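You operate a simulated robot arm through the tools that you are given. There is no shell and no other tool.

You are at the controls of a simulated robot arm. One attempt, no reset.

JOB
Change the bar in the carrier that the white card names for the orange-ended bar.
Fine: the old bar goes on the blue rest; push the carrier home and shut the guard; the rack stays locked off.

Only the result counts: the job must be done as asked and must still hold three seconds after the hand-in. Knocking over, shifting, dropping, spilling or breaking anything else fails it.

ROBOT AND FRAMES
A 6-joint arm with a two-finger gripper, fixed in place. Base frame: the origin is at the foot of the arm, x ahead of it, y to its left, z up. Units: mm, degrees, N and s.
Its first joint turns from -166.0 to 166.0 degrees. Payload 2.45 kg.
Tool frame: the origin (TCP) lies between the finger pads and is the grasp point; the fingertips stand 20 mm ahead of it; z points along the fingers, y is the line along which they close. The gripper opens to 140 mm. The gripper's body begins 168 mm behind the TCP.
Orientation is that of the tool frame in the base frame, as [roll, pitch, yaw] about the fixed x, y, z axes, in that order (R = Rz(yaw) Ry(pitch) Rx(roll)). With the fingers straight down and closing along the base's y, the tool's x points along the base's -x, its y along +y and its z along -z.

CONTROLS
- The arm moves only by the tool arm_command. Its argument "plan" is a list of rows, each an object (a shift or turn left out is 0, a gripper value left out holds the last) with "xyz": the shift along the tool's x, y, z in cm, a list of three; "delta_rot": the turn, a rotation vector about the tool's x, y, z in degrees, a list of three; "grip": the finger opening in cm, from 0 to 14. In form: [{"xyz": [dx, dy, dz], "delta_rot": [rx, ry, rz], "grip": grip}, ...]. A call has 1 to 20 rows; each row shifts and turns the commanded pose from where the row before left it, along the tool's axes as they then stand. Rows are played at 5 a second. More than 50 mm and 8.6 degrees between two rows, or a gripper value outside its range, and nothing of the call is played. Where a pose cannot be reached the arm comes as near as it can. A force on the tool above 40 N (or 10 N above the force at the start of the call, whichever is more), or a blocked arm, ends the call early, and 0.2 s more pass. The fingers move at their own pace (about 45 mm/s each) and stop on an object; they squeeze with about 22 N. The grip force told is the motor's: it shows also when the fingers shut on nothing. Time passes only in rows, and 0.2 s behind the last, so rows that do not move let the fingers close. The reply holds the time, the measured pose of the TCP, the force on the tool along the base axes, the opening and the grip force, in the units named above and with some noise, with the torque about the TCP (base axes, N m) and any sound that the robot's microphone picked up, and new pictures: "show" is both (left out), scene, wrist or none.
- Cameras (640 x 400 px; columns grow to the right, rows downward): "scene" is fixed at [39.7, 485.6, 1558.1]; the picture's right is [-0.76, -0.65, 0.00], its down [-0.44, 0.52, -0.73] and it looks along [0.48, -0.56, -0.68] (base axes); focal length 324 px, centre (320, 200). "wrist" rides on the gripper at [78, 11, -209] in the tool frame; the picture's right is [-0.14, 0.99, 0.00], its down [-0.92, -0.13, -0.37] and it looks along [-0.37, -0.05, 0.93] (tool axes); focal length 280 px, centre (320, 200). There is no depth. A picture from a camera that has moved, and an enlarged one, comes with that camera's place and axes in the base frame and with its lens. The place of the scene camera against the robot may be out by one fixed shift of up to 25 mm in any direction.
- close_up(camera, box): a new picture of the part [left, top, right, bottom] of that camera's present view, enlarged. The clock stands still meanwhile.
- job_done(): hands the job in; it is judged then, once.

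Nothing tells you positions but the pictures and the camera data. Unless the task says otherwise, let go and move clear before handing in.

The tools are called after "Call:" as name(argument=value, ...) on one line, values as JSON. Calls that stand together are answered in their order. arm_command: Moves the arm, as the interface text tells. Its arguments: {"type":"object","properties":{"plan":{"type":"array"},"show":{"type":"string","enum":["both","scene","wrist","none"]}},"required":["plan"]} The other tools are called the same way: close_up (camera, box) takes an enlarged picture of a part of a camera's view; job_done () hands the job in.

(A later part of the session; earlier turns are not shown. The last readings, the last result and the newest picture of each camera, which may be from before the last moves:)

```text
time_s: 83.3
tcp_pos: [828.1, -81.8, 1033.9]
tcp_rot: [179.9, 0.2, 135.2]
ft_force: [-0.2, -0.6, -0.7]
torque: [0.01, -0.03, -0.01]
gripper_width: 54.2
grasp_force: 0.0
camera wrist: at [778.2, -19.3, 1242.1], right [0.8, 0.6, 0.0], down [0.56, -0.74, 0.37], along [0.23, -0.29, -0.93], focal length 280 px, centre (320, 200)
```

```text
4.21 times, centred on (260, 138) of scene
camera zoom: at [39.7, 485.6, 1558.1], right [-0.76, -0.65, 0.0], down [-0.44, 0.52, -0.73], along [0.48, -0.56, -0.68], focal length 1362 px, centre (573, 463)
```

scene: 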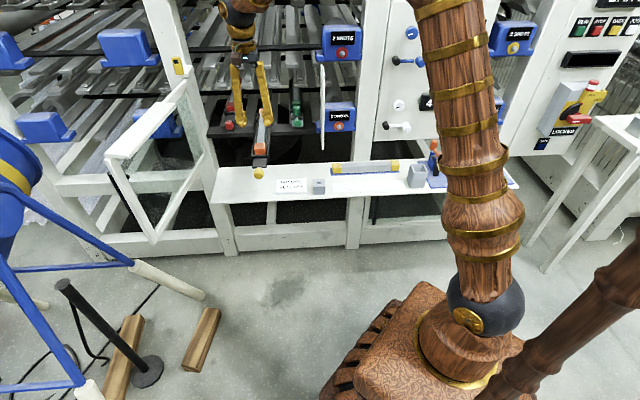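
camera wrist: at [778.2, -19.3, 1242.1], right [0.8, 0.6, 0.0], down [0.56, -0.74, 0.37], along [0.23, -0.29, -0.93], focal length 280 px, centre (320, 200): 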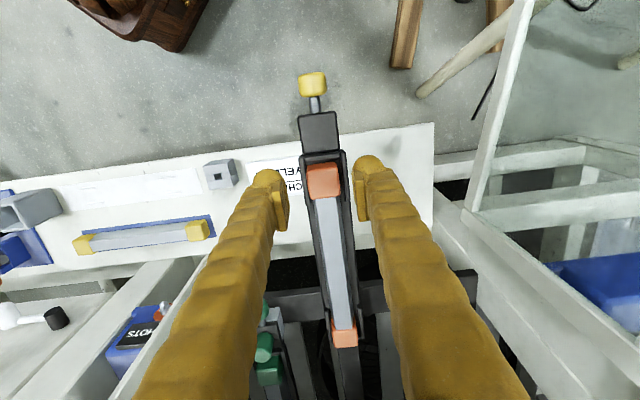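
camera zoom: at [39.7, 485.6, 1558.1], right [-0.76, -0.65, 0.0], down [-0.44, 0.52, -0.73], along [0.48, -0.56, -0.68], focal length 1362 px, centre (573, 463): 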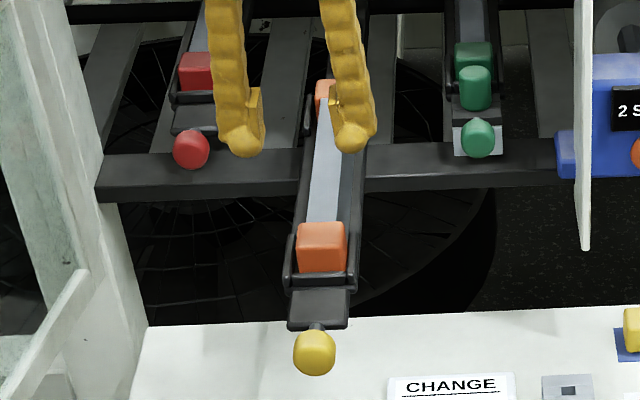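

The orange-ended bar is seated properly in the carrier. Next I'll go back to the knob to push the carrier home.

Call:
arm_command(plan=[{"xyz": [4, 0, -0.6], "grip": 6}, {"xyz": [4.7, 0, 0]}, {"xyz": [4.7, 0, 0]}, {"xyz": [4.7, 0, 0]}, {"xyz": [4.7, 0, 0]}, {"delta_rot": [0, -8, 0]}, {"delta_rot": [0, -8, 0]}, {"delta_rot": [0, -8, 0]}, {"delta_rot": [0, -8, 0]}, {"delta_rot": [0, -8, 0]}, {}, {}], show="both")

```text
time_s: 85.9
tcp_pos: [669.1, 77.8, 1038.2]
tcp_rot: [179.8, 40.2, 135.0]
ft_force: [-0.9, -0.3, 0.6]
torque: [-0.05, 0.0, -0.04]
gripper_width: 60.2
grasp_force: 0.1
camera wrist: at [536.4, 223.7, 1147.7], right [0.77, 0.63, 0.09], down [0.24, -0.42, 0.88], along [0.59, -0.66, -0.47], focal length 280 px, centre (320, 200)
```

scene: 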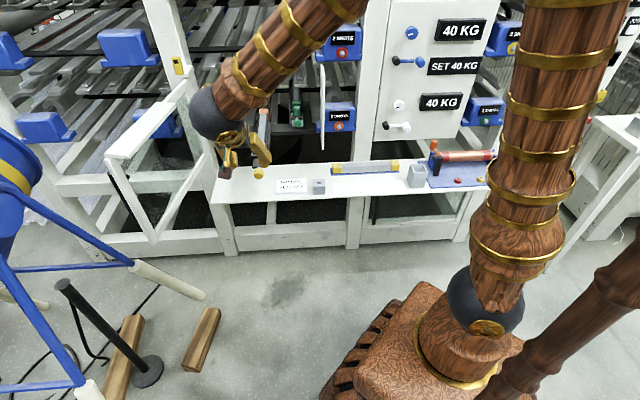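
wrist: 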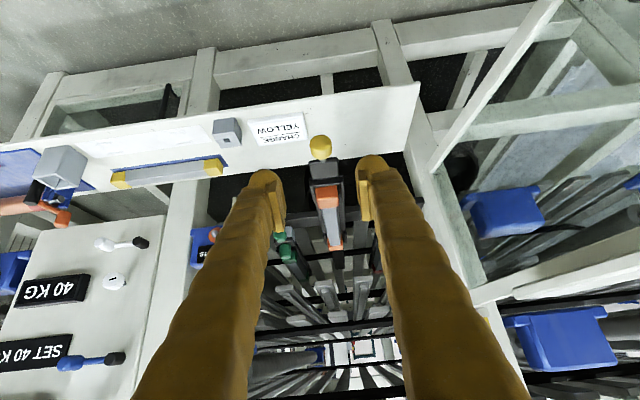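

Call:
arm_command(plan=[{"xyz": [0, 0, 4.5]}, {"xyz": [0, 0, 4.5]}, {"xyz": [0, 0, 4.5]}, {"xyz": [0, 0, 4]}, {"xyz": [0, 0, 2.8]}, {}, {}], show="wrist")

Call:
close_up(camera="wrist", box=[220, 120, 440, 300])

```text
time_s: 87.5
tcp_pos: [760.1, -14.0, 882.6]
tcp_rot: [179.8, 40.2, 135.1]
ft_force: [0.4, -0.2, -0.3]
torque: [0.0, 0.0, 0.02]
gripper_width: 60.3
grasp_force: 0.0
camera wrist: at [629.5, 130.2, 991.1], right [0.77, 0.63, 0.09], down [0.24, -0.42, 0.88], along [0.59, -0.66, -0.47], focal length 280 px, centre (320, 200)
```

wrist: 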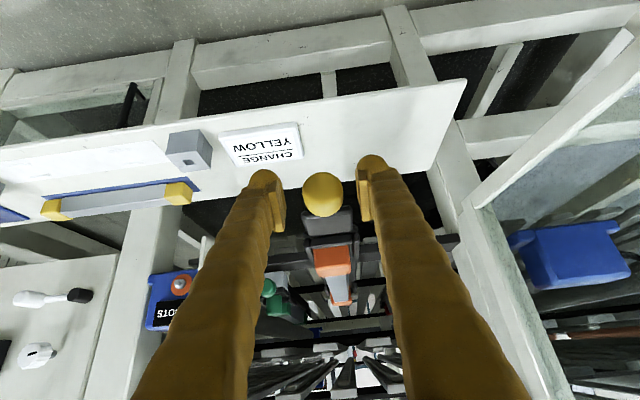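

```text
2.22 times, centred on (330, 210) of wrist
camera zoom: at [629.5, 130.2, 991.1], right [0.77, 0.63, 0.09], down [0.24, -0.42, 0.88], along [0.59, -0.66, -0.47], focal length 623 px, centre (298, 178)
```

zoom: 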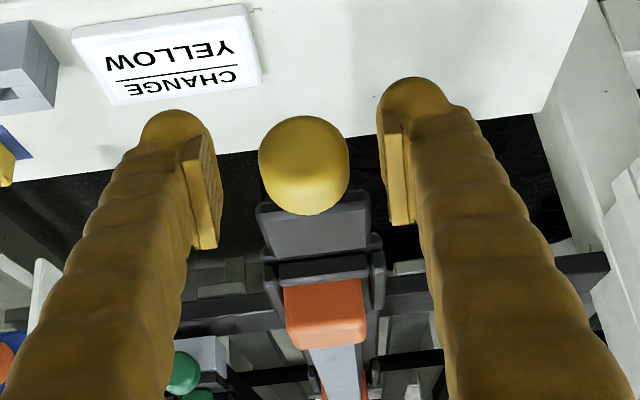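

Call:
arm_command(plan=[{"xyz": [-0.31, 0.15, 0.26]}, {"grip": 3.8}, {"grip": 2.5}, {}, {}, {}], show="none")

```text
time_s: 88.9
tcp_pos: [763.9, -16.6, 883.3]
tcp_rot: [179.7, 40.3, 134.9]
ft_force: [21.6, 16.6, -3.9]
torque: [0.18, -0.11, 0.18]
gripper_width: 33.0
grasp_force: 44.9
```

Knob held. I'll ease the side load and start pushing the carrier in.

Call:
arm_command(plan=[{"xyz": [0, 0.12, 0]}, {"xyz": [-0.766, 0, 0.643]}, {"xyz": [-1.149, 0, 0.964]}, {"xyz": [-1.532, 0, 1.286]}, {"xyz": [-1.532, 0, 1.286]}, {}], show="none")

Call:
arm_command(plan=[{"xyz": [-1.532, 0, 1.286]}, {"xyz": [-1.532, 0, 1.286]}, {"xyz": [-1.532, 0, 1.286]}, {}], show="both")

```text
time_s: 90.3
tcp_pos: [812.3, -61.6, 882.5]
tcp_rot: [179.9, 40.3, 135.0]
ft_force: [-22.2, -27.3, -4.8]
torque: [-0.41, -0.03, -0.3]
gripper_width: 32.7
grasp_force: 44.7
```

```text
time_s: 90.8
tcp_pos: [828.0, -78.0, 883.1]
tcp_rot: [-180.0, 40.1, 135.0]
ft_force: [-7.4, -3.5, 6.7]
torque: [-0.32, -0.22, -0.13]
gripper_width: 32.6
grasp_force: 45.5
stopped in row 2: the force on the tool passed its limit at 48 N (the readings are from after the stop); the commanded pose is now the measured one
camera wrist: at [696.6, 67.0, 991.6], right [0.78, 0.63, 0.09], down [0.24, -0.42, 0.88], along [0.59, -0.66, -0.48], focal length 280 px, centre (320, 200)
```

scene: 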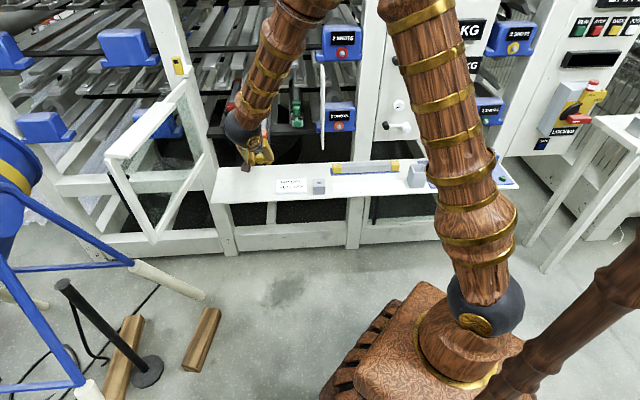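
wrist: 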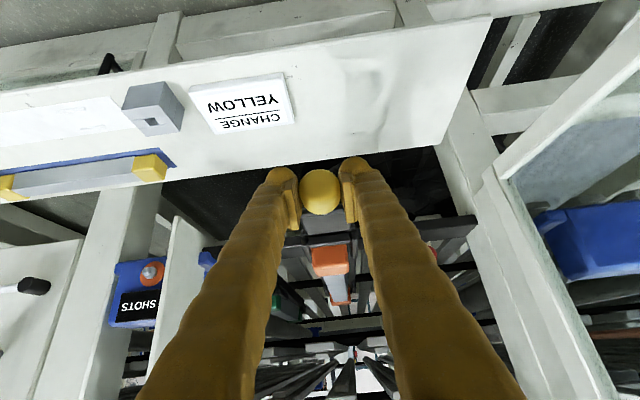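

Call:
arm_command(plan=[{"xyz": [-0.766, 0, 0.643]}, {"xyz": [-1.149, 0, 0.964]}, {"xyz": [-1.149, 0, 0.964]}, {"xyz": [-1.149, 0, 0.964]}, {}], show="none")

```text
time_s: 92.0
tcp_pos: [867.4, -117.3, 883.6]
tcp_rot: [-180.0, 40.1, 135.0]
ft_force: [-7.1, -12.0, -14.1]
torque: [-0.21, -0.05, -0.12]
gripper_width: 32.5
grasp_force: 45.6
```

Call:
arm_command(plan=[{"xyz": [-0.746, -0.03, 0.666]}, {"xyz": [-1.149, 0, 0.964]}, {"xyz": [-1.149, 0, 0.964]}, {"xyz": [-1.149, 0, 0.964]}, {"xyz": [-1.149, 0, 0.964]}, {}], show="none")

Call:
arm_command(plan=[{"xyz": [-0.766, 0, 0.643]}, {"xyz": [-1.149, 0, 0.964]}, {"xyz": [-1.149, 0, 0.964]}, {"xyz": [-1.149, 0, 0.964]}, {}], show="both")

```text
time_s: 93.4
tcp_pos: [915.4, -167.6, 881.6]
tcp_rot: [179.8, 40.1, 135.0]
ft_force: [6.0, 1.2, -21.7]
torque: [0.17, 0.01, 0.0]
gripper_width: 32.8
grasp_force: 45.1
```

```text
time_s: 94.6
tcp_pos: [955.7, -206.5, 883.4]
tcp_rot: [179.9, 40.1, 135.0]
ft_force: [18.6, 12.9, -16.8]
torque: [0.04, -0.13, 0.1]
gripper_width: 32.9
grasp_force: 44.9
camera wrist: at [825.0, -62.0, 992.2], right [0.77, 0.63, 0.09], down [0.24, -0.42, 0.88], along [0.59, -0.66, -0.48], focal length 280 px, centre (320, 200)
```

scene: 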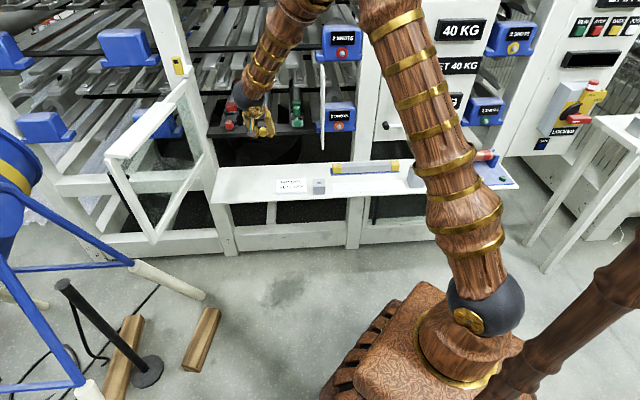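
wrist: 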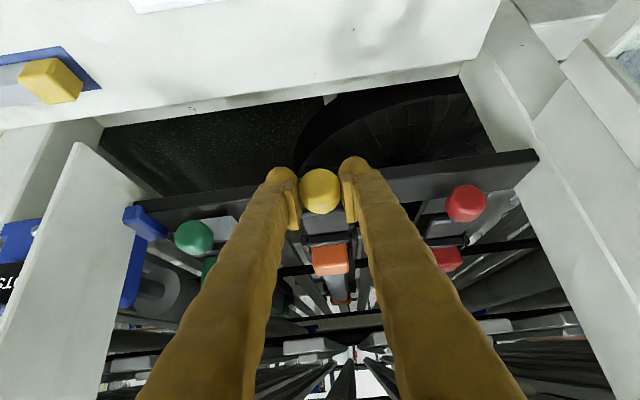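

Call:
arm_command(plan=[{"xyz": [-0.746, 0.04, 0.666]}, {"xyz": [-0.766, 0, 0.643]}, {"xyz": [-0.766, 0, 0.643]}, {"xyz": [-0.766, 0, 0.643]}, {"xyz": [-0.766, 0, 0.643]}, {}], show="none")

Call:
arm_command(plan=[{"xyz": [-0.306, 0, 0.257]}, {"xyz": [-0.306, 0, 0.257]}, {"xyz": [-0.23, 0, 0.193]}, {}], show="none")

Call:
arm_command(plan=[{"xyz": [-0.153, 0, 0.129]}, {"xyz": [-0.153, 0, 0.129]}, {"xyz": [-0.153, 0, 0.129]}, {"xyz": [-0.153, 0, 0.129]}, {}], show="both")

```text
time_s: 96.0
tcp_pos: [991.8, -242.8, 883.2]
tcp_rot: [179.8, 40.2, 135.0]
ft_force: [2.8, 1.2, -4.6]
torque: [0.18, 0.14, 0.02]
gripper_width: 32.6
grasp_force: 45.1
```

```text
time_s: 97.0
tcp_pos: [997.4, -248.4, 883.4]
tcp_rot: [179.8, 40.3, 134.9]
ft_force: [1.1, -1.4, 1.8]
torque: [-0.05, -0.01, 0.02]
gripper_width: 32.9
grasp_force: 45.2
```

```text
time_s: 98.2
tcp_pos: [1003.2, -253.3, 882.1]
tcp_rot: [180.0, 40.1, 135.0]
ft_force: [-22.2, 20.5, -4.3]
torque: [0.19, 0.22, -0.01]
gripper_width: 32.4
grasp_force: 45.1
camera wrist: at [871.8, -108.4, 991.6], right [0.77, 0.63, 0.09], down [0.24, -0.42, 0.87], along [0.58, -0.66, -0.48], focal length 280 px, centre (320, 200)
```

scene: 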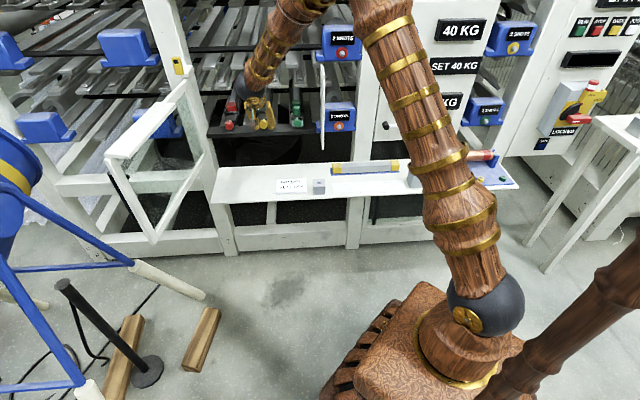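
wrist: 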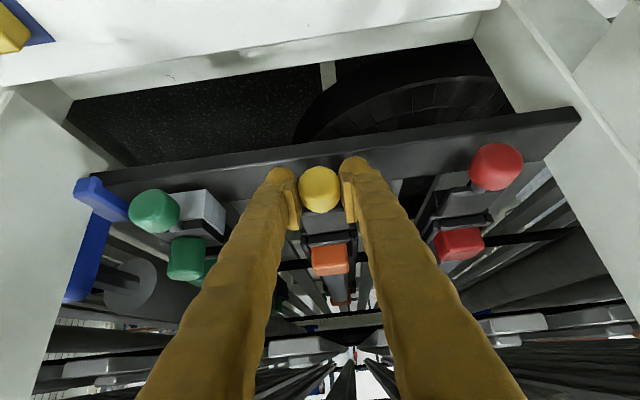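

The carrier meets its stop with 30 N, and the neighbouring knobs line up just as at the start, so it is home. I'll release and back away.

Call:
arm_command(plan=[{}, {"grip": 3.6}, {"grip": 5}, {"grip": 6}, {"xyz": [0, 0, -3]}, {"xyz": [0, 0, -4]}, {"xyz": [0, 0, -4.5]}, {"xyz": [0, 0, -4.5]}, {"xyz": [0, 0, -4.5]}, {"xyz": [0, 0, -4.5]}, {}, {}], show="both")

Call:
close_up(camera="wrist", box=[230, 120, 420, 260])

Call:
close_up(camera="scene", box=[190, 60, 350, 160])

```text
time_s: 100.8
tcp_pos: [889.6, -139.4, 1075.6]
tcp_rot: [179.9, 40.1, 135.0]
ft_force: [-0.5, 0.0, 0.1]
torque: [-0.03, 0.01, 0.01]
gripper_width: 60.1
grasp_force: 0.0
camera wrist: at [758.5, 6.2, 1185.0], right [0.77, 0.63, 0.09], down [0.24, -0.42, 0.88], along [0.59, -0.66, -0.48], focal length 280 px, centre (320, 200)
```

scene: 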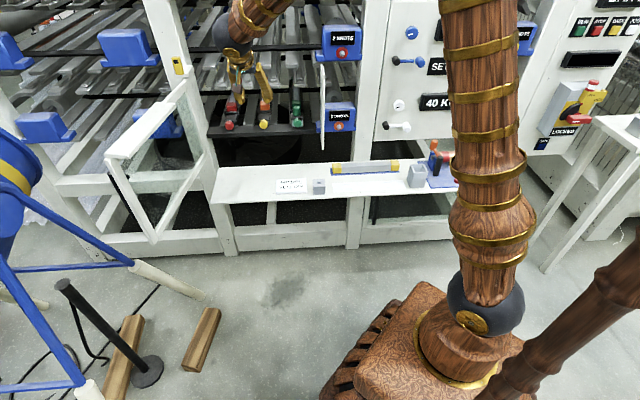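
wrist: 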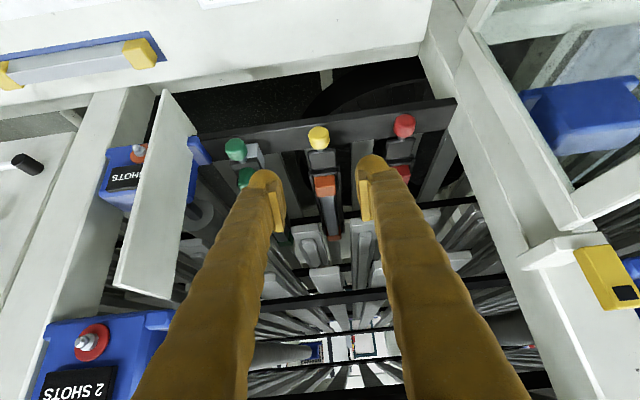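

```text
2.86 times, centred on (325, 190) of wrist
camera zoom: at [758.5, 6.2, 1185.0], right [0.77, 0.63, 0.09], down [0.24, -0.42, 0.88], along [0.59, -0.66, -0.48], focal length 801 px, centre (306, 229)
```

zoom: 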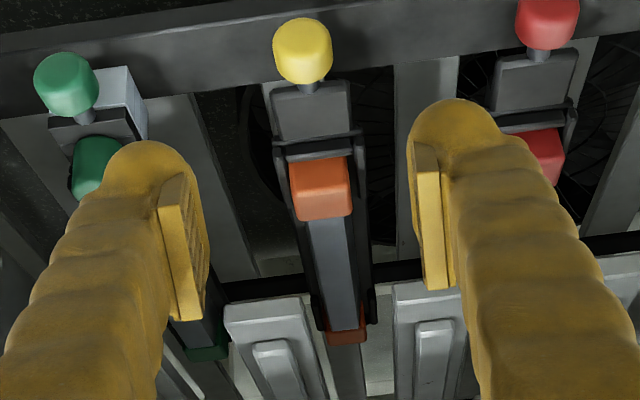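

```text
4.00 times, centred on (270, 110) of scene
camera zoom: at [39.7, 485.6, 1558.1], right [-0.76, -0.65, 0.0], down [-0.44, 0.52, -0.73], along [0.48, -0.56, -0.68], focal length 1294 px, centre (520, 560)
```

zoom: 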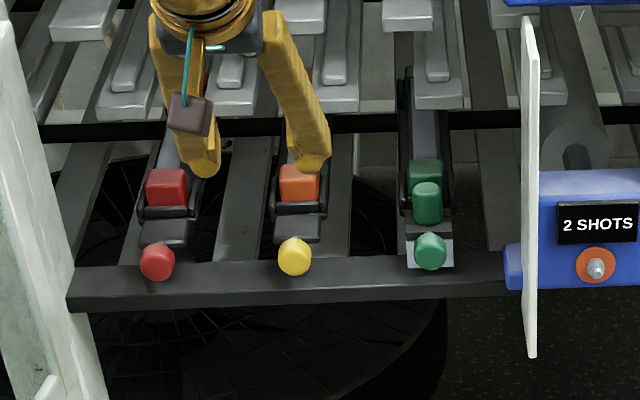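

The carrier with the orange-ended bar is home, matching its starting position. Next is the guard: I'll straighten the tool, rise, and move over to look at the door.

Call:
arm_command(plan=[{"xyz": [0, 0, -2], "delta_rot": [0, 8, 0]}, {"xyz": [0, 0, -2], "delta_rot": [0, 8, 0]}, {"xyz": [0, 0, -2], "delta_rot": [0, 8, 0]}, {"xyz": [0, 0, -2], "delta_rot": [0, 8, 0]}, {"xyz": [0, 0, -2], "delta_rot": [0, 8, 0]}, {"xyz": [3, 1.5, -3]}, {"xyz": [3.5, 2.5, -2]}, {"xyz": [3.5, 2.5, 0]}, {"xyz": [3.5, 2.5, 0]}, {"xyz": [3.5, 2.5, 0]}, {"xyz": [3.5, 2.5, 0]}, {"xyz": [3.5, 1.5, 0]}, {}, {}], show="both")

```text
time_s: 103.8
tcp_pos: [803.5, 168.2, 1212.5]
tcp_rot: [-180.0, 0.2, 135.0]
ft_force: [0.1, -0.5, 0.8]
torque: [-0.02, 0.0, -0.04]
gripper_width: 60.1
grasp_force: 0.0
camera wrist: at [754.4, 230.3, 1420.9], right [0.8, 0.6, 0.0], down [0.56, -0.74, 0.37], along [0.22, -0.29, -0.93], focal length 280 px, centre (320, 200)
```

scene: 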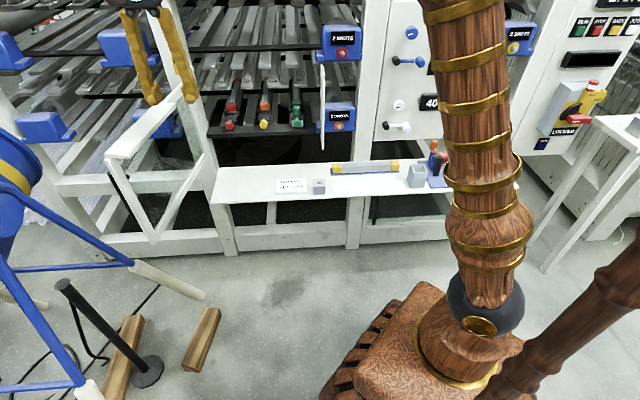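
wrist: 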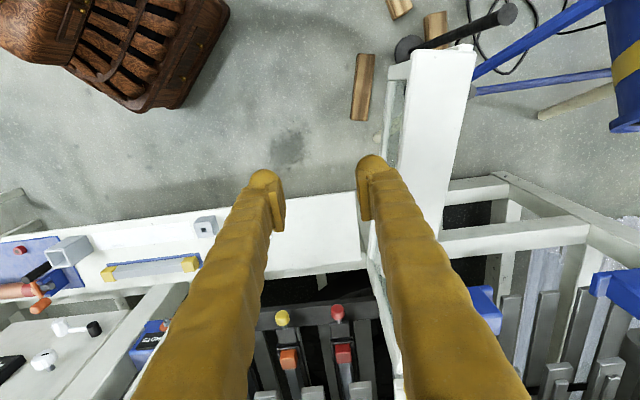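

Call:
close_up(camera="wrist", box=[330, 20, 530, 220])

Call:
close_up(camera="scene", box=[90, 70, 260, 250])

Call:
close_up(camera="scene", box=[90, 130, 180, 250])

Call:
close_up(camera="scene", box=[0, 100, 200, 400])

```text
2.00 times, centred on (430, 120) of wrist
camera zoom: at [754.4, 230.3, 1420.9], right [0.8, 0.6, 0.0], down [0.56, -0.74, 0.37], along [0.22, -0.29, -0.93], focal length 561 px, centre (100, 360)
```

zoom: 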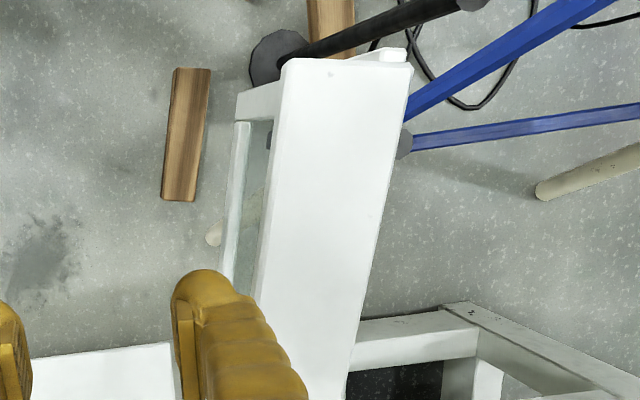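

```text
2.22 times, centred on (175, 160) of scene
camera zoom: at [39.7, 485.6, 1558.1], right [-0.76, -0.65, 0.0], down [-0.44, 0.52, -0.73], along [0.48, -0.56, -0.68], focal length 719 px, centre (642, 289)
```

zoom: 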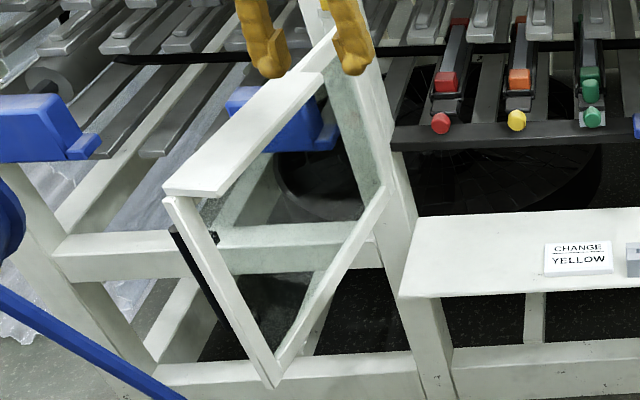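

```text
3.33 times, centred on (135, 190) of scene
camera zoom: at [39.7, 485.6, 1558.1], right [-0.76, -0.65, 0.0], down [-0.44, 0.52, -0.73], along [0.48, -0.56, -0.68], focal length 1079 px, centre (937, 233)
```

zoom: 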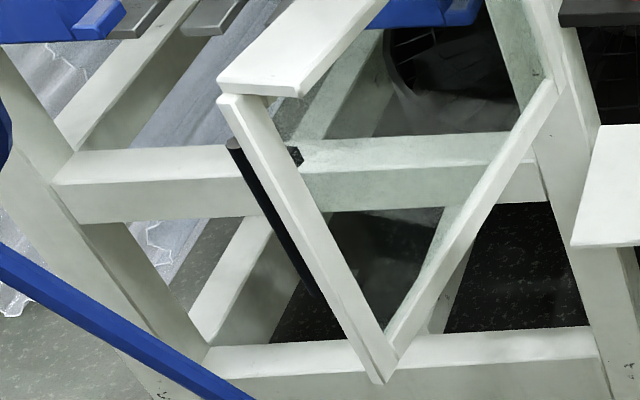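

```text
1.33 times, centred on (100, 250) of scene
camera zoom: at [39.7, 485.6, 1558.1], right [-0.76, -0.65, 0.0], down [-0.44, 0.52, -0.73], along [0.48, -0.56, -0.68], focal length 431 px, centre (613, 133)
```

zoom: 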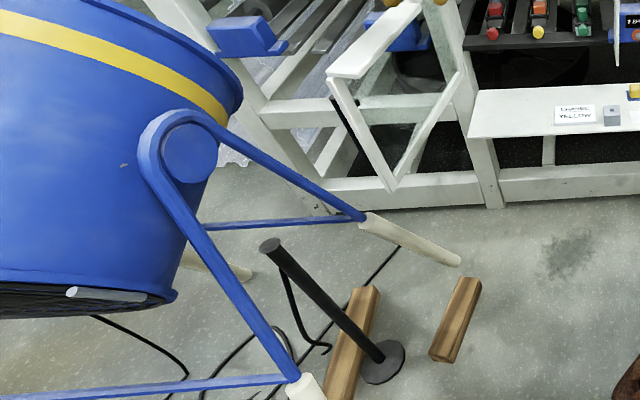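

The guard door has a 64 mm wide cap plate at z≈1105 and stands open at about 126° from its hinge near (1108,-19). I'll move above it with the fingers open either side of the cap, so I can lead it round.

Call:
arm_command(plan=[{"delta_rot": [0, 0, 4.5], "grip": 11}, {"delta_rot": [0, 0, 4.6]}, {"xyz": [1.5, 4, 0]}, {"xyz": [1.7, 4, 0]}, {"xyz": [1.8, 4, 0]}, {}, {}], show="both")

Call:
close_up(camera="wrist", box=[200, 0, 440, 250])

Call:
close_up(camera="scene", box=[80, 20, 260, 180])

```text
time_s: 105.4
tcp_pos: [865.1, 282.2, 1213.7]
tcp_rot: [180.0, 0.1, 125.9]
ft_force: [-0.5, -0.2, 0.4]
torque: [-0.02, 0.0, 0.03]
gripper_width: 109.9
grasp_force: 0.0
camera wrist: at [827.1, 351.1, 1422.8], right [0.88, 0.47, 0.0], down [0.44, -0.82, 0.37], along [0.17, -0.33, -0.93], focal length 280 px, centre (320, 200)
```

scene: 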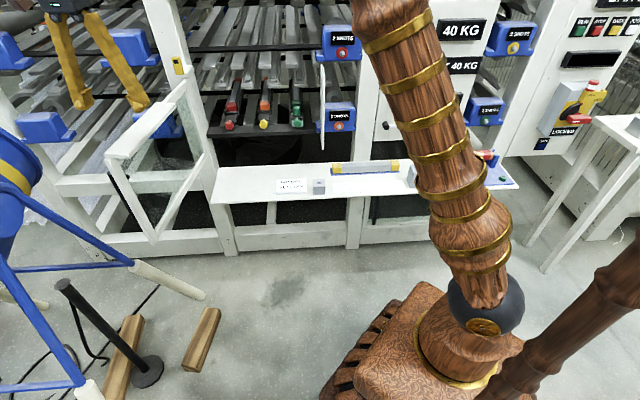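
wrist: 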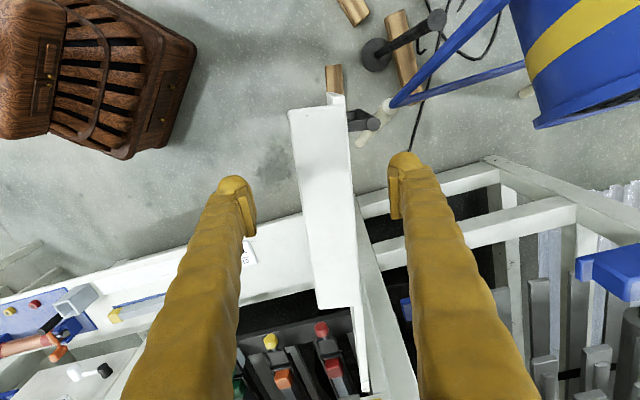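

```text
1.60 times, centred on (320, 125) of wrist
camera zoom: at [827.1, 351.1, 1422.8], right [0.88, 0.47, 0.0], down [0.44, -0.82, 0.37], along [0.17, -0.33, -0.93], focal length 449 px, centre (320, 320)
```

zoom: 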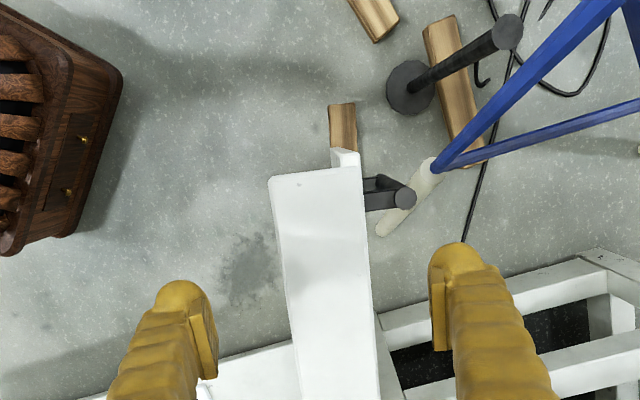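

```text
2.50 times, centred on (170, 100) of scene
camera zoom: at [39.7, 485.6, 1558.1], right [-0.76, -0.65, 0.0], down [-0.44, 0.52, -0.73], along [0.48, -0.56, -0.68], focal length 809 px, centre (695, 450)
```

zoom: 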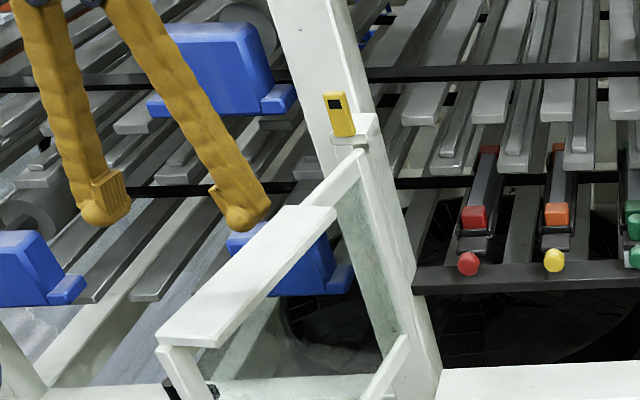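

The hand is centred over the cap plate, and the door angle refines to 124°. I'll lower so the fingers straddle the plate, clear of the black handle.

Call:
arm_command(plan=[{"xyz": [-1.5, 0, 0], "delta_rot": [0, 0, 1.9]}, {"xyz": [0, 0, 3]}, {"xyz": [0, 0, 4]}, {"xyz": [0, 0, 3]}, {"xyz": [0, 0, 2]}, {"xyz": [0, 0, 1]}, {}, {}], show="both")

Call:
close_up(camera="wrist", box=[200, 50, 440, 300])

Call:
close_up(camera="scene", box=[80, 20, 260, 180])

```text
time_s: 107.2
tcp_pos: [877.7, 266.1, 1082.7]
tcp_rot: [179.9, 0.1, 123.9]
ft_force: [-0.3, 0.1, -1.2]
torque: [-0.03, 0.0, 0.0]
gripper_width: 110.3
grasp_force: 0.1
camera wrist: at [841.9, 337.2, 1290.2], right [0.9, 0.44, 0.0], down [0.41, -0.83, 0.37], along [0.16, -0.33, -0.93], focal length 280 px, centre (320, 200)
```

scene: 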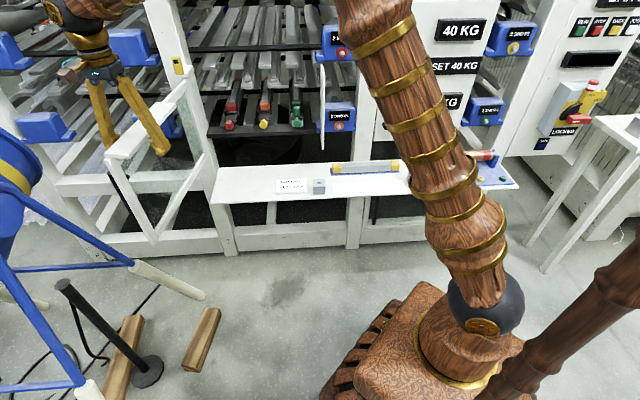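
wrist: 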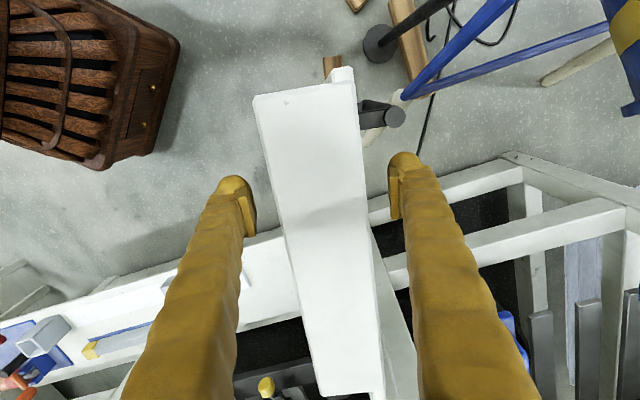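

```text
1.60 times, centred on (320, 175) of wrist
camera zoom: at [841.9, 337.2, 1290.2], right [0.9, 0.44, 0.0], down [0.41, -0.83, 0.37], along [0.16, -0.33, -0.93], focal length 449 px, centre (320, 240)
```

zoom: 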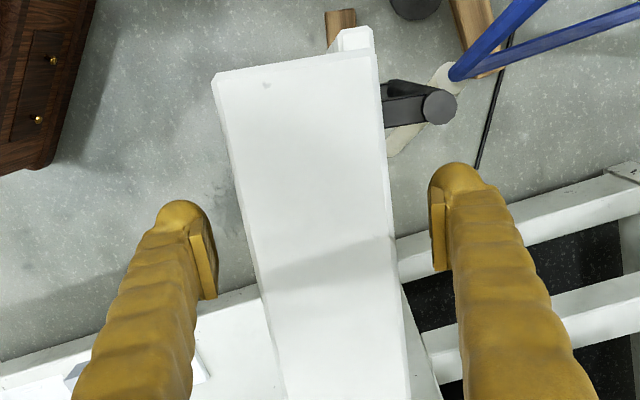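

```text
2.50 times, centred on (170, 100) of scene
camera zoom: at [39.7, 485.6, 1558.1], right [-0.76, -0.65, 0.0], down [-0.44, 0.52, -0.73], along [0.48, -0.56, -0.68], focal length 809 px, centre (695, 450)
```

zoom: 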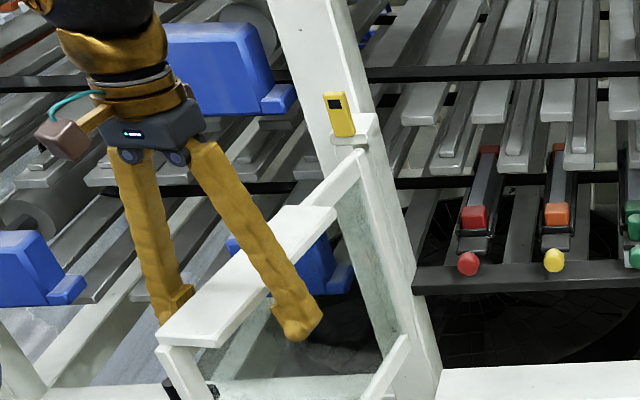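

The fingers straddle the cap. I'll narrow the opening a little and swing the door round its hinge, turning the hand with it, beginning with 14°.

Call:
arm_command(plan=[{"grip": 9}, {"xyz": [0, -0.6, 0]}, {"xyz": [0, -0.7, 0]}, {"xyz": [-0.16, -1.35, 0], "delta_rot": [0, 0, -2]}, {"xyz": [-0.33, -2.7, 0], "delta_rot": [0, 0, -4]}, {"xyz": [-0.33, -2.7, 0], "delta_rot": [0, 0, -4]}, {"xyz": [-0.33, -2.7, 0], "delta_rot": [0, 0, -4]}, {}], show="both")

```text
time_s: 109.0
tcp_pos: [798.5, 191.4, 1082.8]
tcp_rot: [179.9, 0.2, 138.0]
ft_force: [0.2, 0.1, -0.5]
torque: [0.01, 0.01, 0.0]
gripper_width: 89.9
grasp_force: 0.0
camera wrist: at [747.4, 251.0, 1291.0], right [0.76, 0.64, 0.0], down [0.6, -0.71, 0.37], along [0.24, -0.28, -0.93], focal length 280 px, centre (320, 200)
```

scene: 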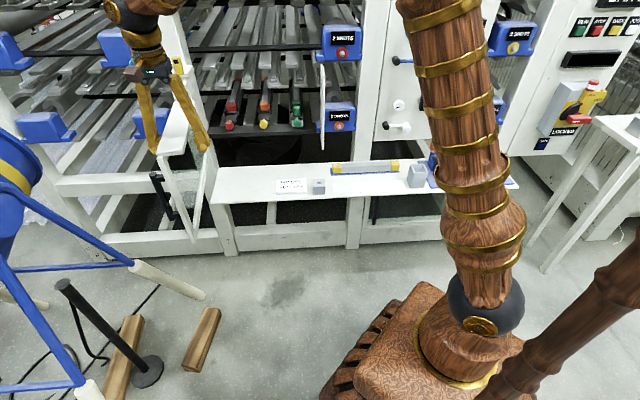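
wrist: 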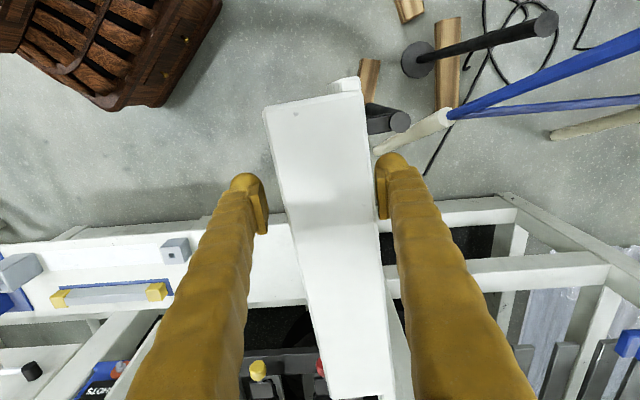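

The door follows smoothly. I'll continue.

Call:
arm_command(plan=[{"xyz": [-0.33, -2.7, 0], "delta_rot": [0, 0, -4]}, {"xyz": [-0.33, -2.7, 0], "delta_rot": [0, 0, -4]}, {"xyz": [-0.33, -2.7, 0], "delta_rot": [0, 0, -4]}, {"xyz": [-0.33, -2.7, 0], "delta_rot": [0, 0, -4]}, {"xyz": [-0.33, -2.7, 0], "delta_rot": [0, 0, -4]}, {"xyz": [-0.16, -1.35, 0], "delta_rot": [0, 0, -2]}, {}], show="both")

```text
time_s: 110.6
tcp_pos: [735.9, 57.7, 1082.0]
tcp_rot: [-180.0, 0.1, 160.0]
ft_force: [0.3, 0.3, 1.0]
torque: [0.03, -0.02, -0.01]
gripper_width: 90.2
grasp_force: 0.1
camera wrist: at [665.3, 94.1, 1289.9], right [0.47, 0.88, 0.0], down [0.82, -0.43, 0.37], along [0.33, -0.17, -0.93], focal length 280 px, centre (320, 200)
```

scene: 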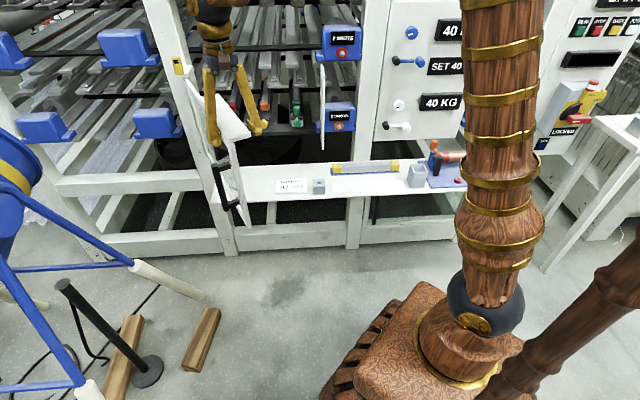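
wrist: 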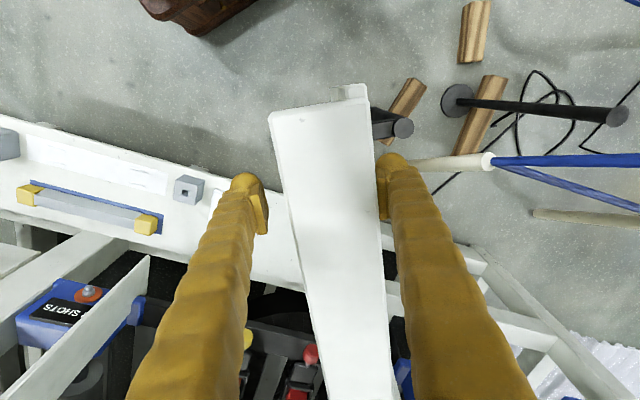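

Call:
arm_command(plan=[{"xyz": [-0.33, -2.7, 0], "delta_rot": [0, 0, -4]}, {"xyz": [-0.33, -2.7, 0], "delta_rot": [0, 0, -4]}, {"xyz": [-0.33, -2.7, 0], "delta_rot": [0, 0, -4]}, {"xyz": [-0.33, -2.7, 0], "delta_rot": [0, 0, -4]}, {"xyz": [-0.33, -2.7, 0], "delta_rot": [0, 0, -4]}, {"xyz": [-0.33, -2.7, 0], "delta_rot": [0, 0, -4]}, {"xyz": [-0.33, -2.7, 0], "delta_rot": [0, 0, -4]}, {"xyz": [-0.16, -1.35, 0], "delta_rot": [0, 0, -2]}, {}], show="both")

Call:
close_up(camera="wrist", box=[0, 100, 320, 400])

Call:
close_up(camera="scene", box=[170, 40, 350, 240])

```text
time_s: 112.6
tcp_pos: [738.2, -144.9, 1084.7]
tcp_rot: [-180.0, 0.1, -170.0]
ft_force: [0.0, 0.5, -0.3]
torque: [-0.05, 0.01, 0.0]
gripper_width: 90.0
grasp_force: 0.0
camera wrist: at [657.9, -148.5, 1292.6], right [-0.04, 1.0, 0.0], down [0.93, 0.03, 0.37], along [0.37, 0.01, -0.93], focal length 280 px, centre (320, 200)
```

scene: 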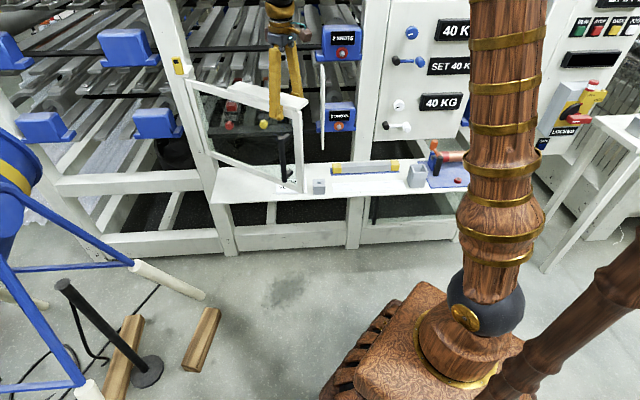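
wrist: 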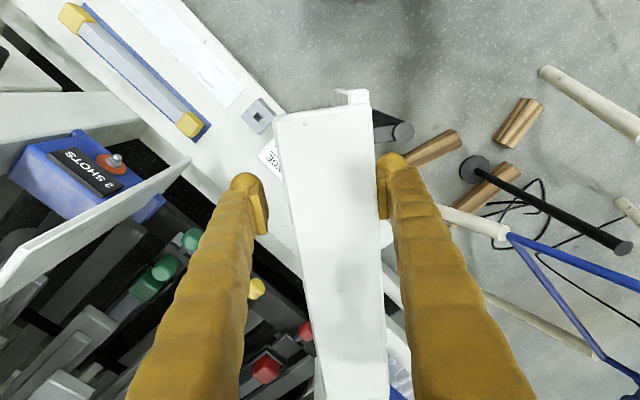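

```text
1.33 times, centred on (160, 250) of wrist
camera zoom: at [657.9, -148.5, 1292.6], right [-0.04, 1.0, 0.0], down [0.93, 0.03, 0.37], along [0.37, 0.01, -0.93], focal length 374 px, centre (533, 133)
```

zoom: 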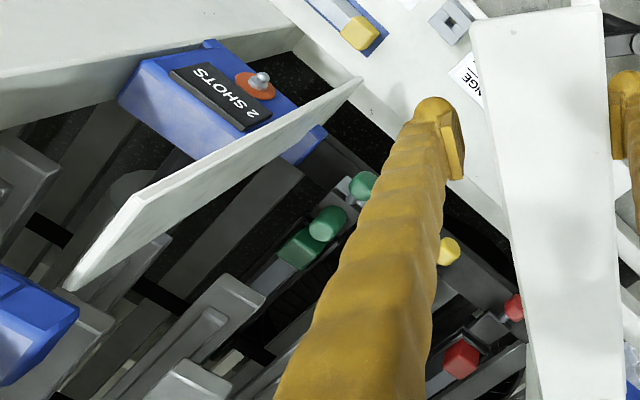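

```text
2.00 times, centred on (260, 140) of scene
camera zoom: at [39.7, 485.6, 1558.1], right [-0.76, -0.65, 0.0], down [-0.44, 0.52, -0.73], along [0.48, -0.56, -0.68], focal length 647 px, centre (440, 320)
```

zoom: 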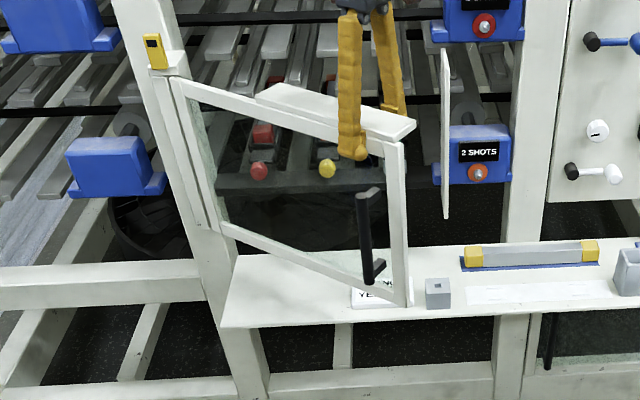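

The door is about two-thirds shut (about 190°). I'll lift out, close the fingers, and move to the outer face to push it the rest of the way from outside.

Call:
arm_command(plan=[{"xyz": [0, 0.3, 0]}, {"xyz": [0, 0, -2]}, {"xyz": [0, 0, -4]}, {"xyz": [0, 0, -2]}, {"xyz": [0, 2, 0], "grip": 0}, {"xyz": [0, 3, 0]}, {"xyz": [0, 2.7, 0]}, {}, {}, {}], show="both")

```text
time_s: 114.8
tcp_pos: [722.5, -68.2, 1162.0]
tcp_rot: [-180.0, 0.1, -170.0]
ft_force: [0.5, -0.4, -0.8]
torque: [0.02, -0.01, -0.02]
gripper_width: 0.1
grasp_force: 22.2
camera wrist: at [642.6, -70.9, 1369.1], right [-0.04, 1.0, 0.0], down [0.93, 0.03, 0.37], along [0.37, 0.01, -0.93], focal length 280 px, centre (320, 200)
```

scene: 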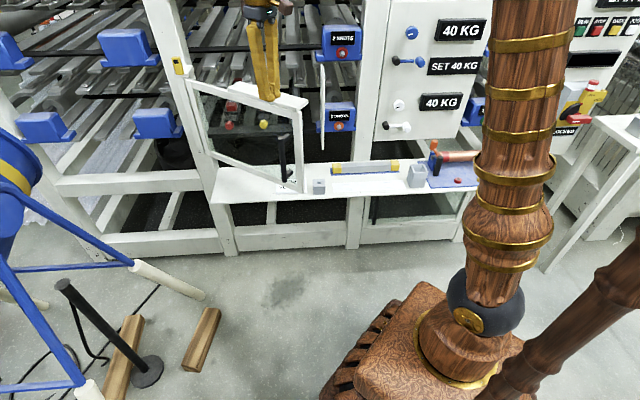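
wrist: 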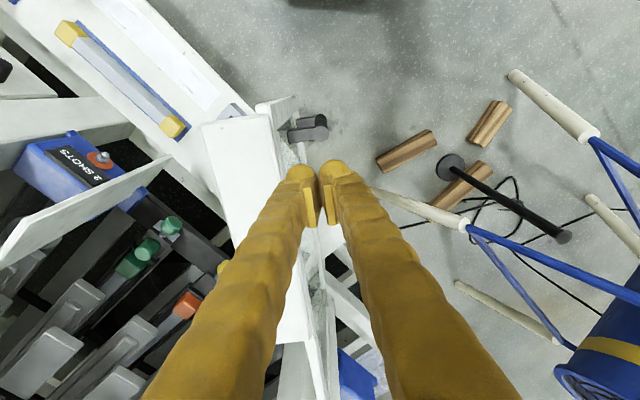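

Call:
arm_command(plan=[{"xyz": [-1.5, 0, 0]}, {"xyz": [0, 0, 3]}, {"xyz": [0, 0, 3]}, {"xyz": [0, 0, 2.5]}, {}], show="both")

Call:
close_up(camera="wrist", box=[180, 60, 440, 320])

Call:
close_up(camera="scene", box=[190, 40, 350, 220])

```text
time_s: 116.0
tcp_pos: [740.7, -64.2, 1073.7]
tcp_rot: [-179.9, 0.1, -170.0]
ft_force: [-0.5, -0.3, 0.5]
torque: [0.02, -0.04, -0.01]
gripper_width: 0.2
grasp_force: 22.2
camera wrist: at [660.1, -66.3, 1282.8], right [-0.04, 1.0, 0.0], down [0.93, 0.03, 0.37], along [0.37, 0.01, -0.93], focal length 280 px, centre (320, 200)
```

scene: 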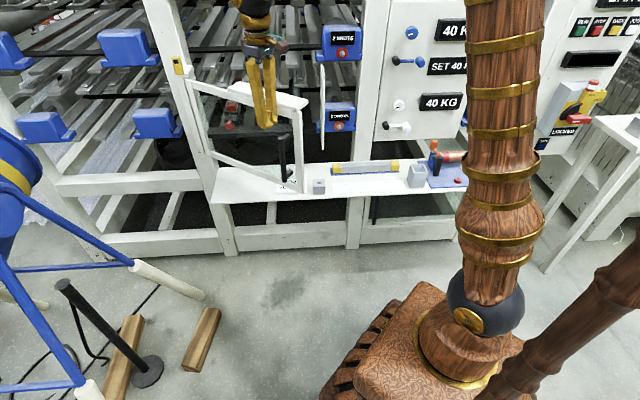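
wrist: 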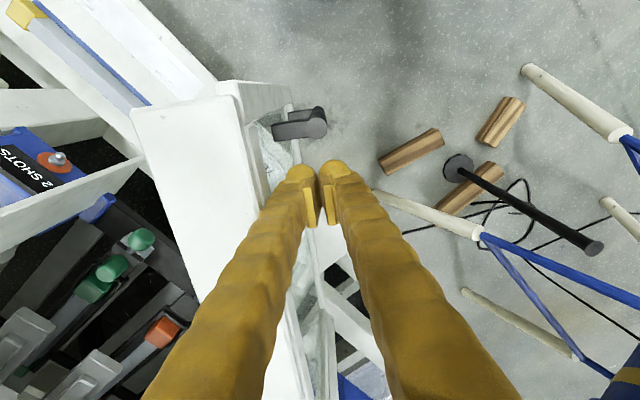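

```text
1.54 times, centred on (310, 190) of wrist
camera zoom: at [660.1, -66.3, 1282.8], right [-0.04, 1.0, 0.0], down [0.93, 0.03, 0.37], along [0.37, 0.01, -0.93], focal length 431 px, centre (335, 215)
```

zoom: 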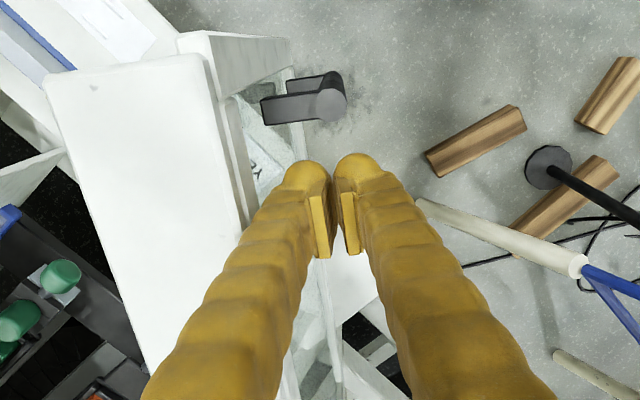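

```text
2.22 times, centred on (270, 130) of scene
camera zoom: at [39.7, 485.6, 1558.1], right [-0.76, -0.65, 0.0], down [-0.44, 0.52, -0.73], along [0.48, -0.56, -0.68], focal length 719 px, centre (431, 356)
```

zoom: 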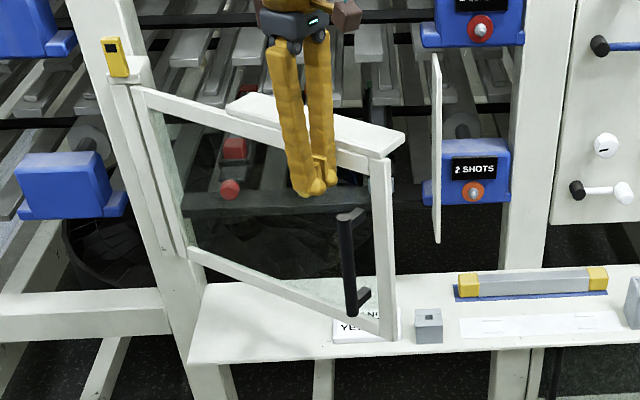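

The closed fingers are on the outer face, clear of the handle. I'll push the door shut along its arc.

Call:
arm_command(plan=[{"xyz": [0, -1, 0]}, {"xyz": [0, -1, 0]}, {"xyz": [0.05, -1.3, 0], "delta_rot": [0, 0, -2]}, {"xyz": [0.09, -2.61, 0], "delta_rot": [0, 0, -4]}, {"xyz": [0.09, -2.61, 0], "delta_rot": [0, 0, -4]}, {"xyz": [0.09, -2.61, 0], "delta_rot": [0, 0, -4]}, {}], show="both")

Call:
close_up(camera="scene", box=[190, 40, 350, 220])

```text
time_s: 117.6
tcp_pos: [762.3, -172.0, 1078.6]
tcp_rot: [-179.8, 0.1, -156.0]
ft_force: [0.3, -0.7, -0.2]
torque: [-0.01, -0.03, -0.01]
gripper_width: 0.0
grasp_force: 22.0
camera wrist: at [686.1, -194.1, 1286.8], right [-0.28, 0.96, 0.0], down [0.89, 0.26, 0.37], along [0.36, 0.1, -0.93], focal length 280 px, centre (320, 200)
```

scene: 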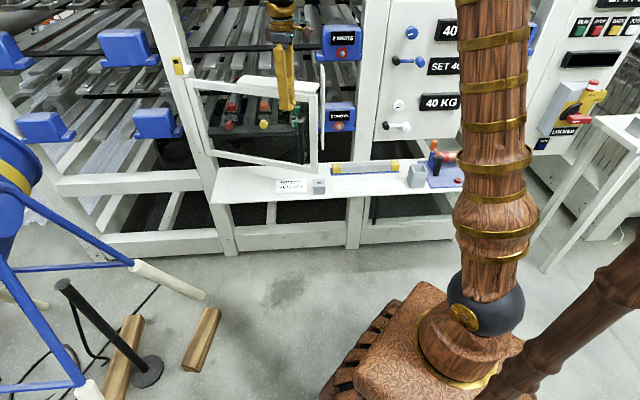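
wrist: 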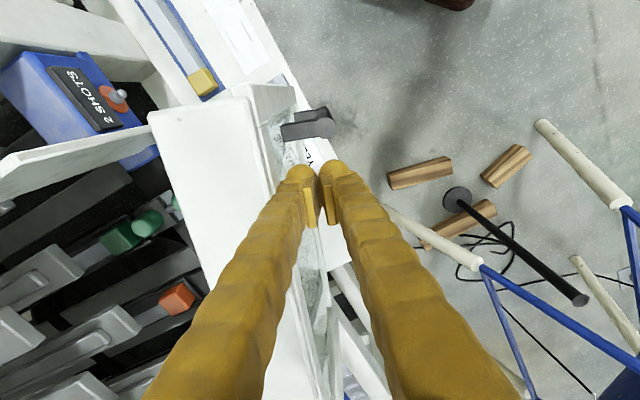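

```text
2.22 times, centred on (270, 130) of scene
camera zoom: at [39.7, 485.6, 1558.1], right [-0.76, -0.65, 0.0], down [-0.44, 0.52, -0.73], along [0.48, -0.56, -0.68], focal length 719 px, centre (431, 356)
```

zoom: 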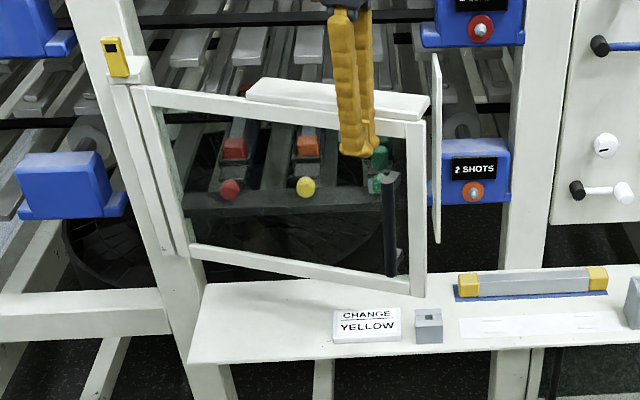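

Call:
arm_command(plan=[{"xyz": [0.07, -1.96, 0], "delta_rot": [0, 0, -3]}, {"xyz": [0.07, -1.96, 0], "delta_rot": [0, 0, -3]}, {"xyz": [0.07, -1.96, 0], "delta_rot": [0, 0, -3]}, {"xyz": [0.05, -1.31, 0], "delta_rot": [0, 0, -2]}, {}], show="both")

Call:
close_up(camera="scene", box=[190, 40, 350, 220])

```text
time_s: 118.8
tcp_pos: [793.9, -235.4, 1079.3]
tcp_rot: [-179.9, 0.1, -145.0]
ft_force: [-1.0, 0.6, -0.8]
torque: [-0.01, -0.02, -0.02]
gripper_width: 0.2
grasp_force: 21.8
camera wrist: at [722.4, -271.2, 1287.9], right [-0.46, 0.89, 0.0], down [0.83, 0.42, 0.37], along [0.33, 0.17, -0.93], focal length 280 px, centre (320, 200)
```

scene: 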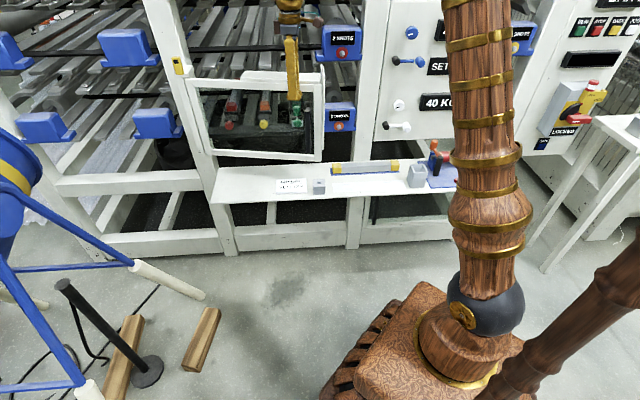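
wrist: 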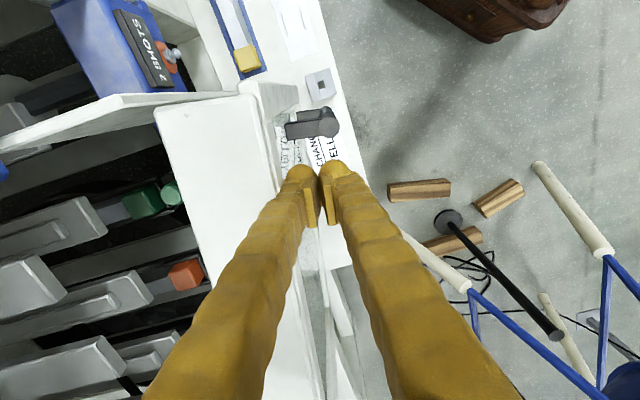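

```text
2.22 times, centred on (270, 130) of scene
camera zoom: at [39.7, 485.6, 1558.1], right [-0.76, -0.65, 0.0], down [-0.44, 0.52, -0.73], along [0.48, -0.56, -0.68], focal length 719 px, centre (431, 356)
```

zoom: 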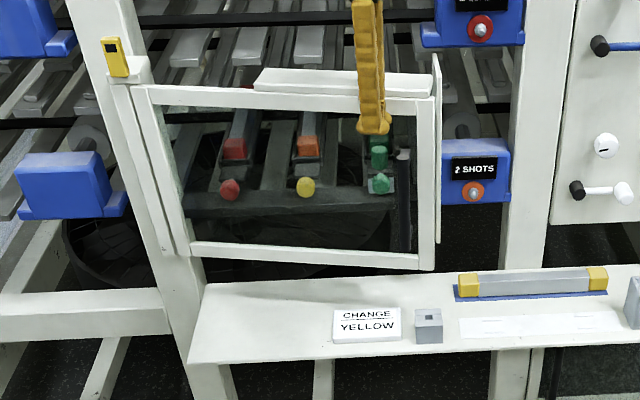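

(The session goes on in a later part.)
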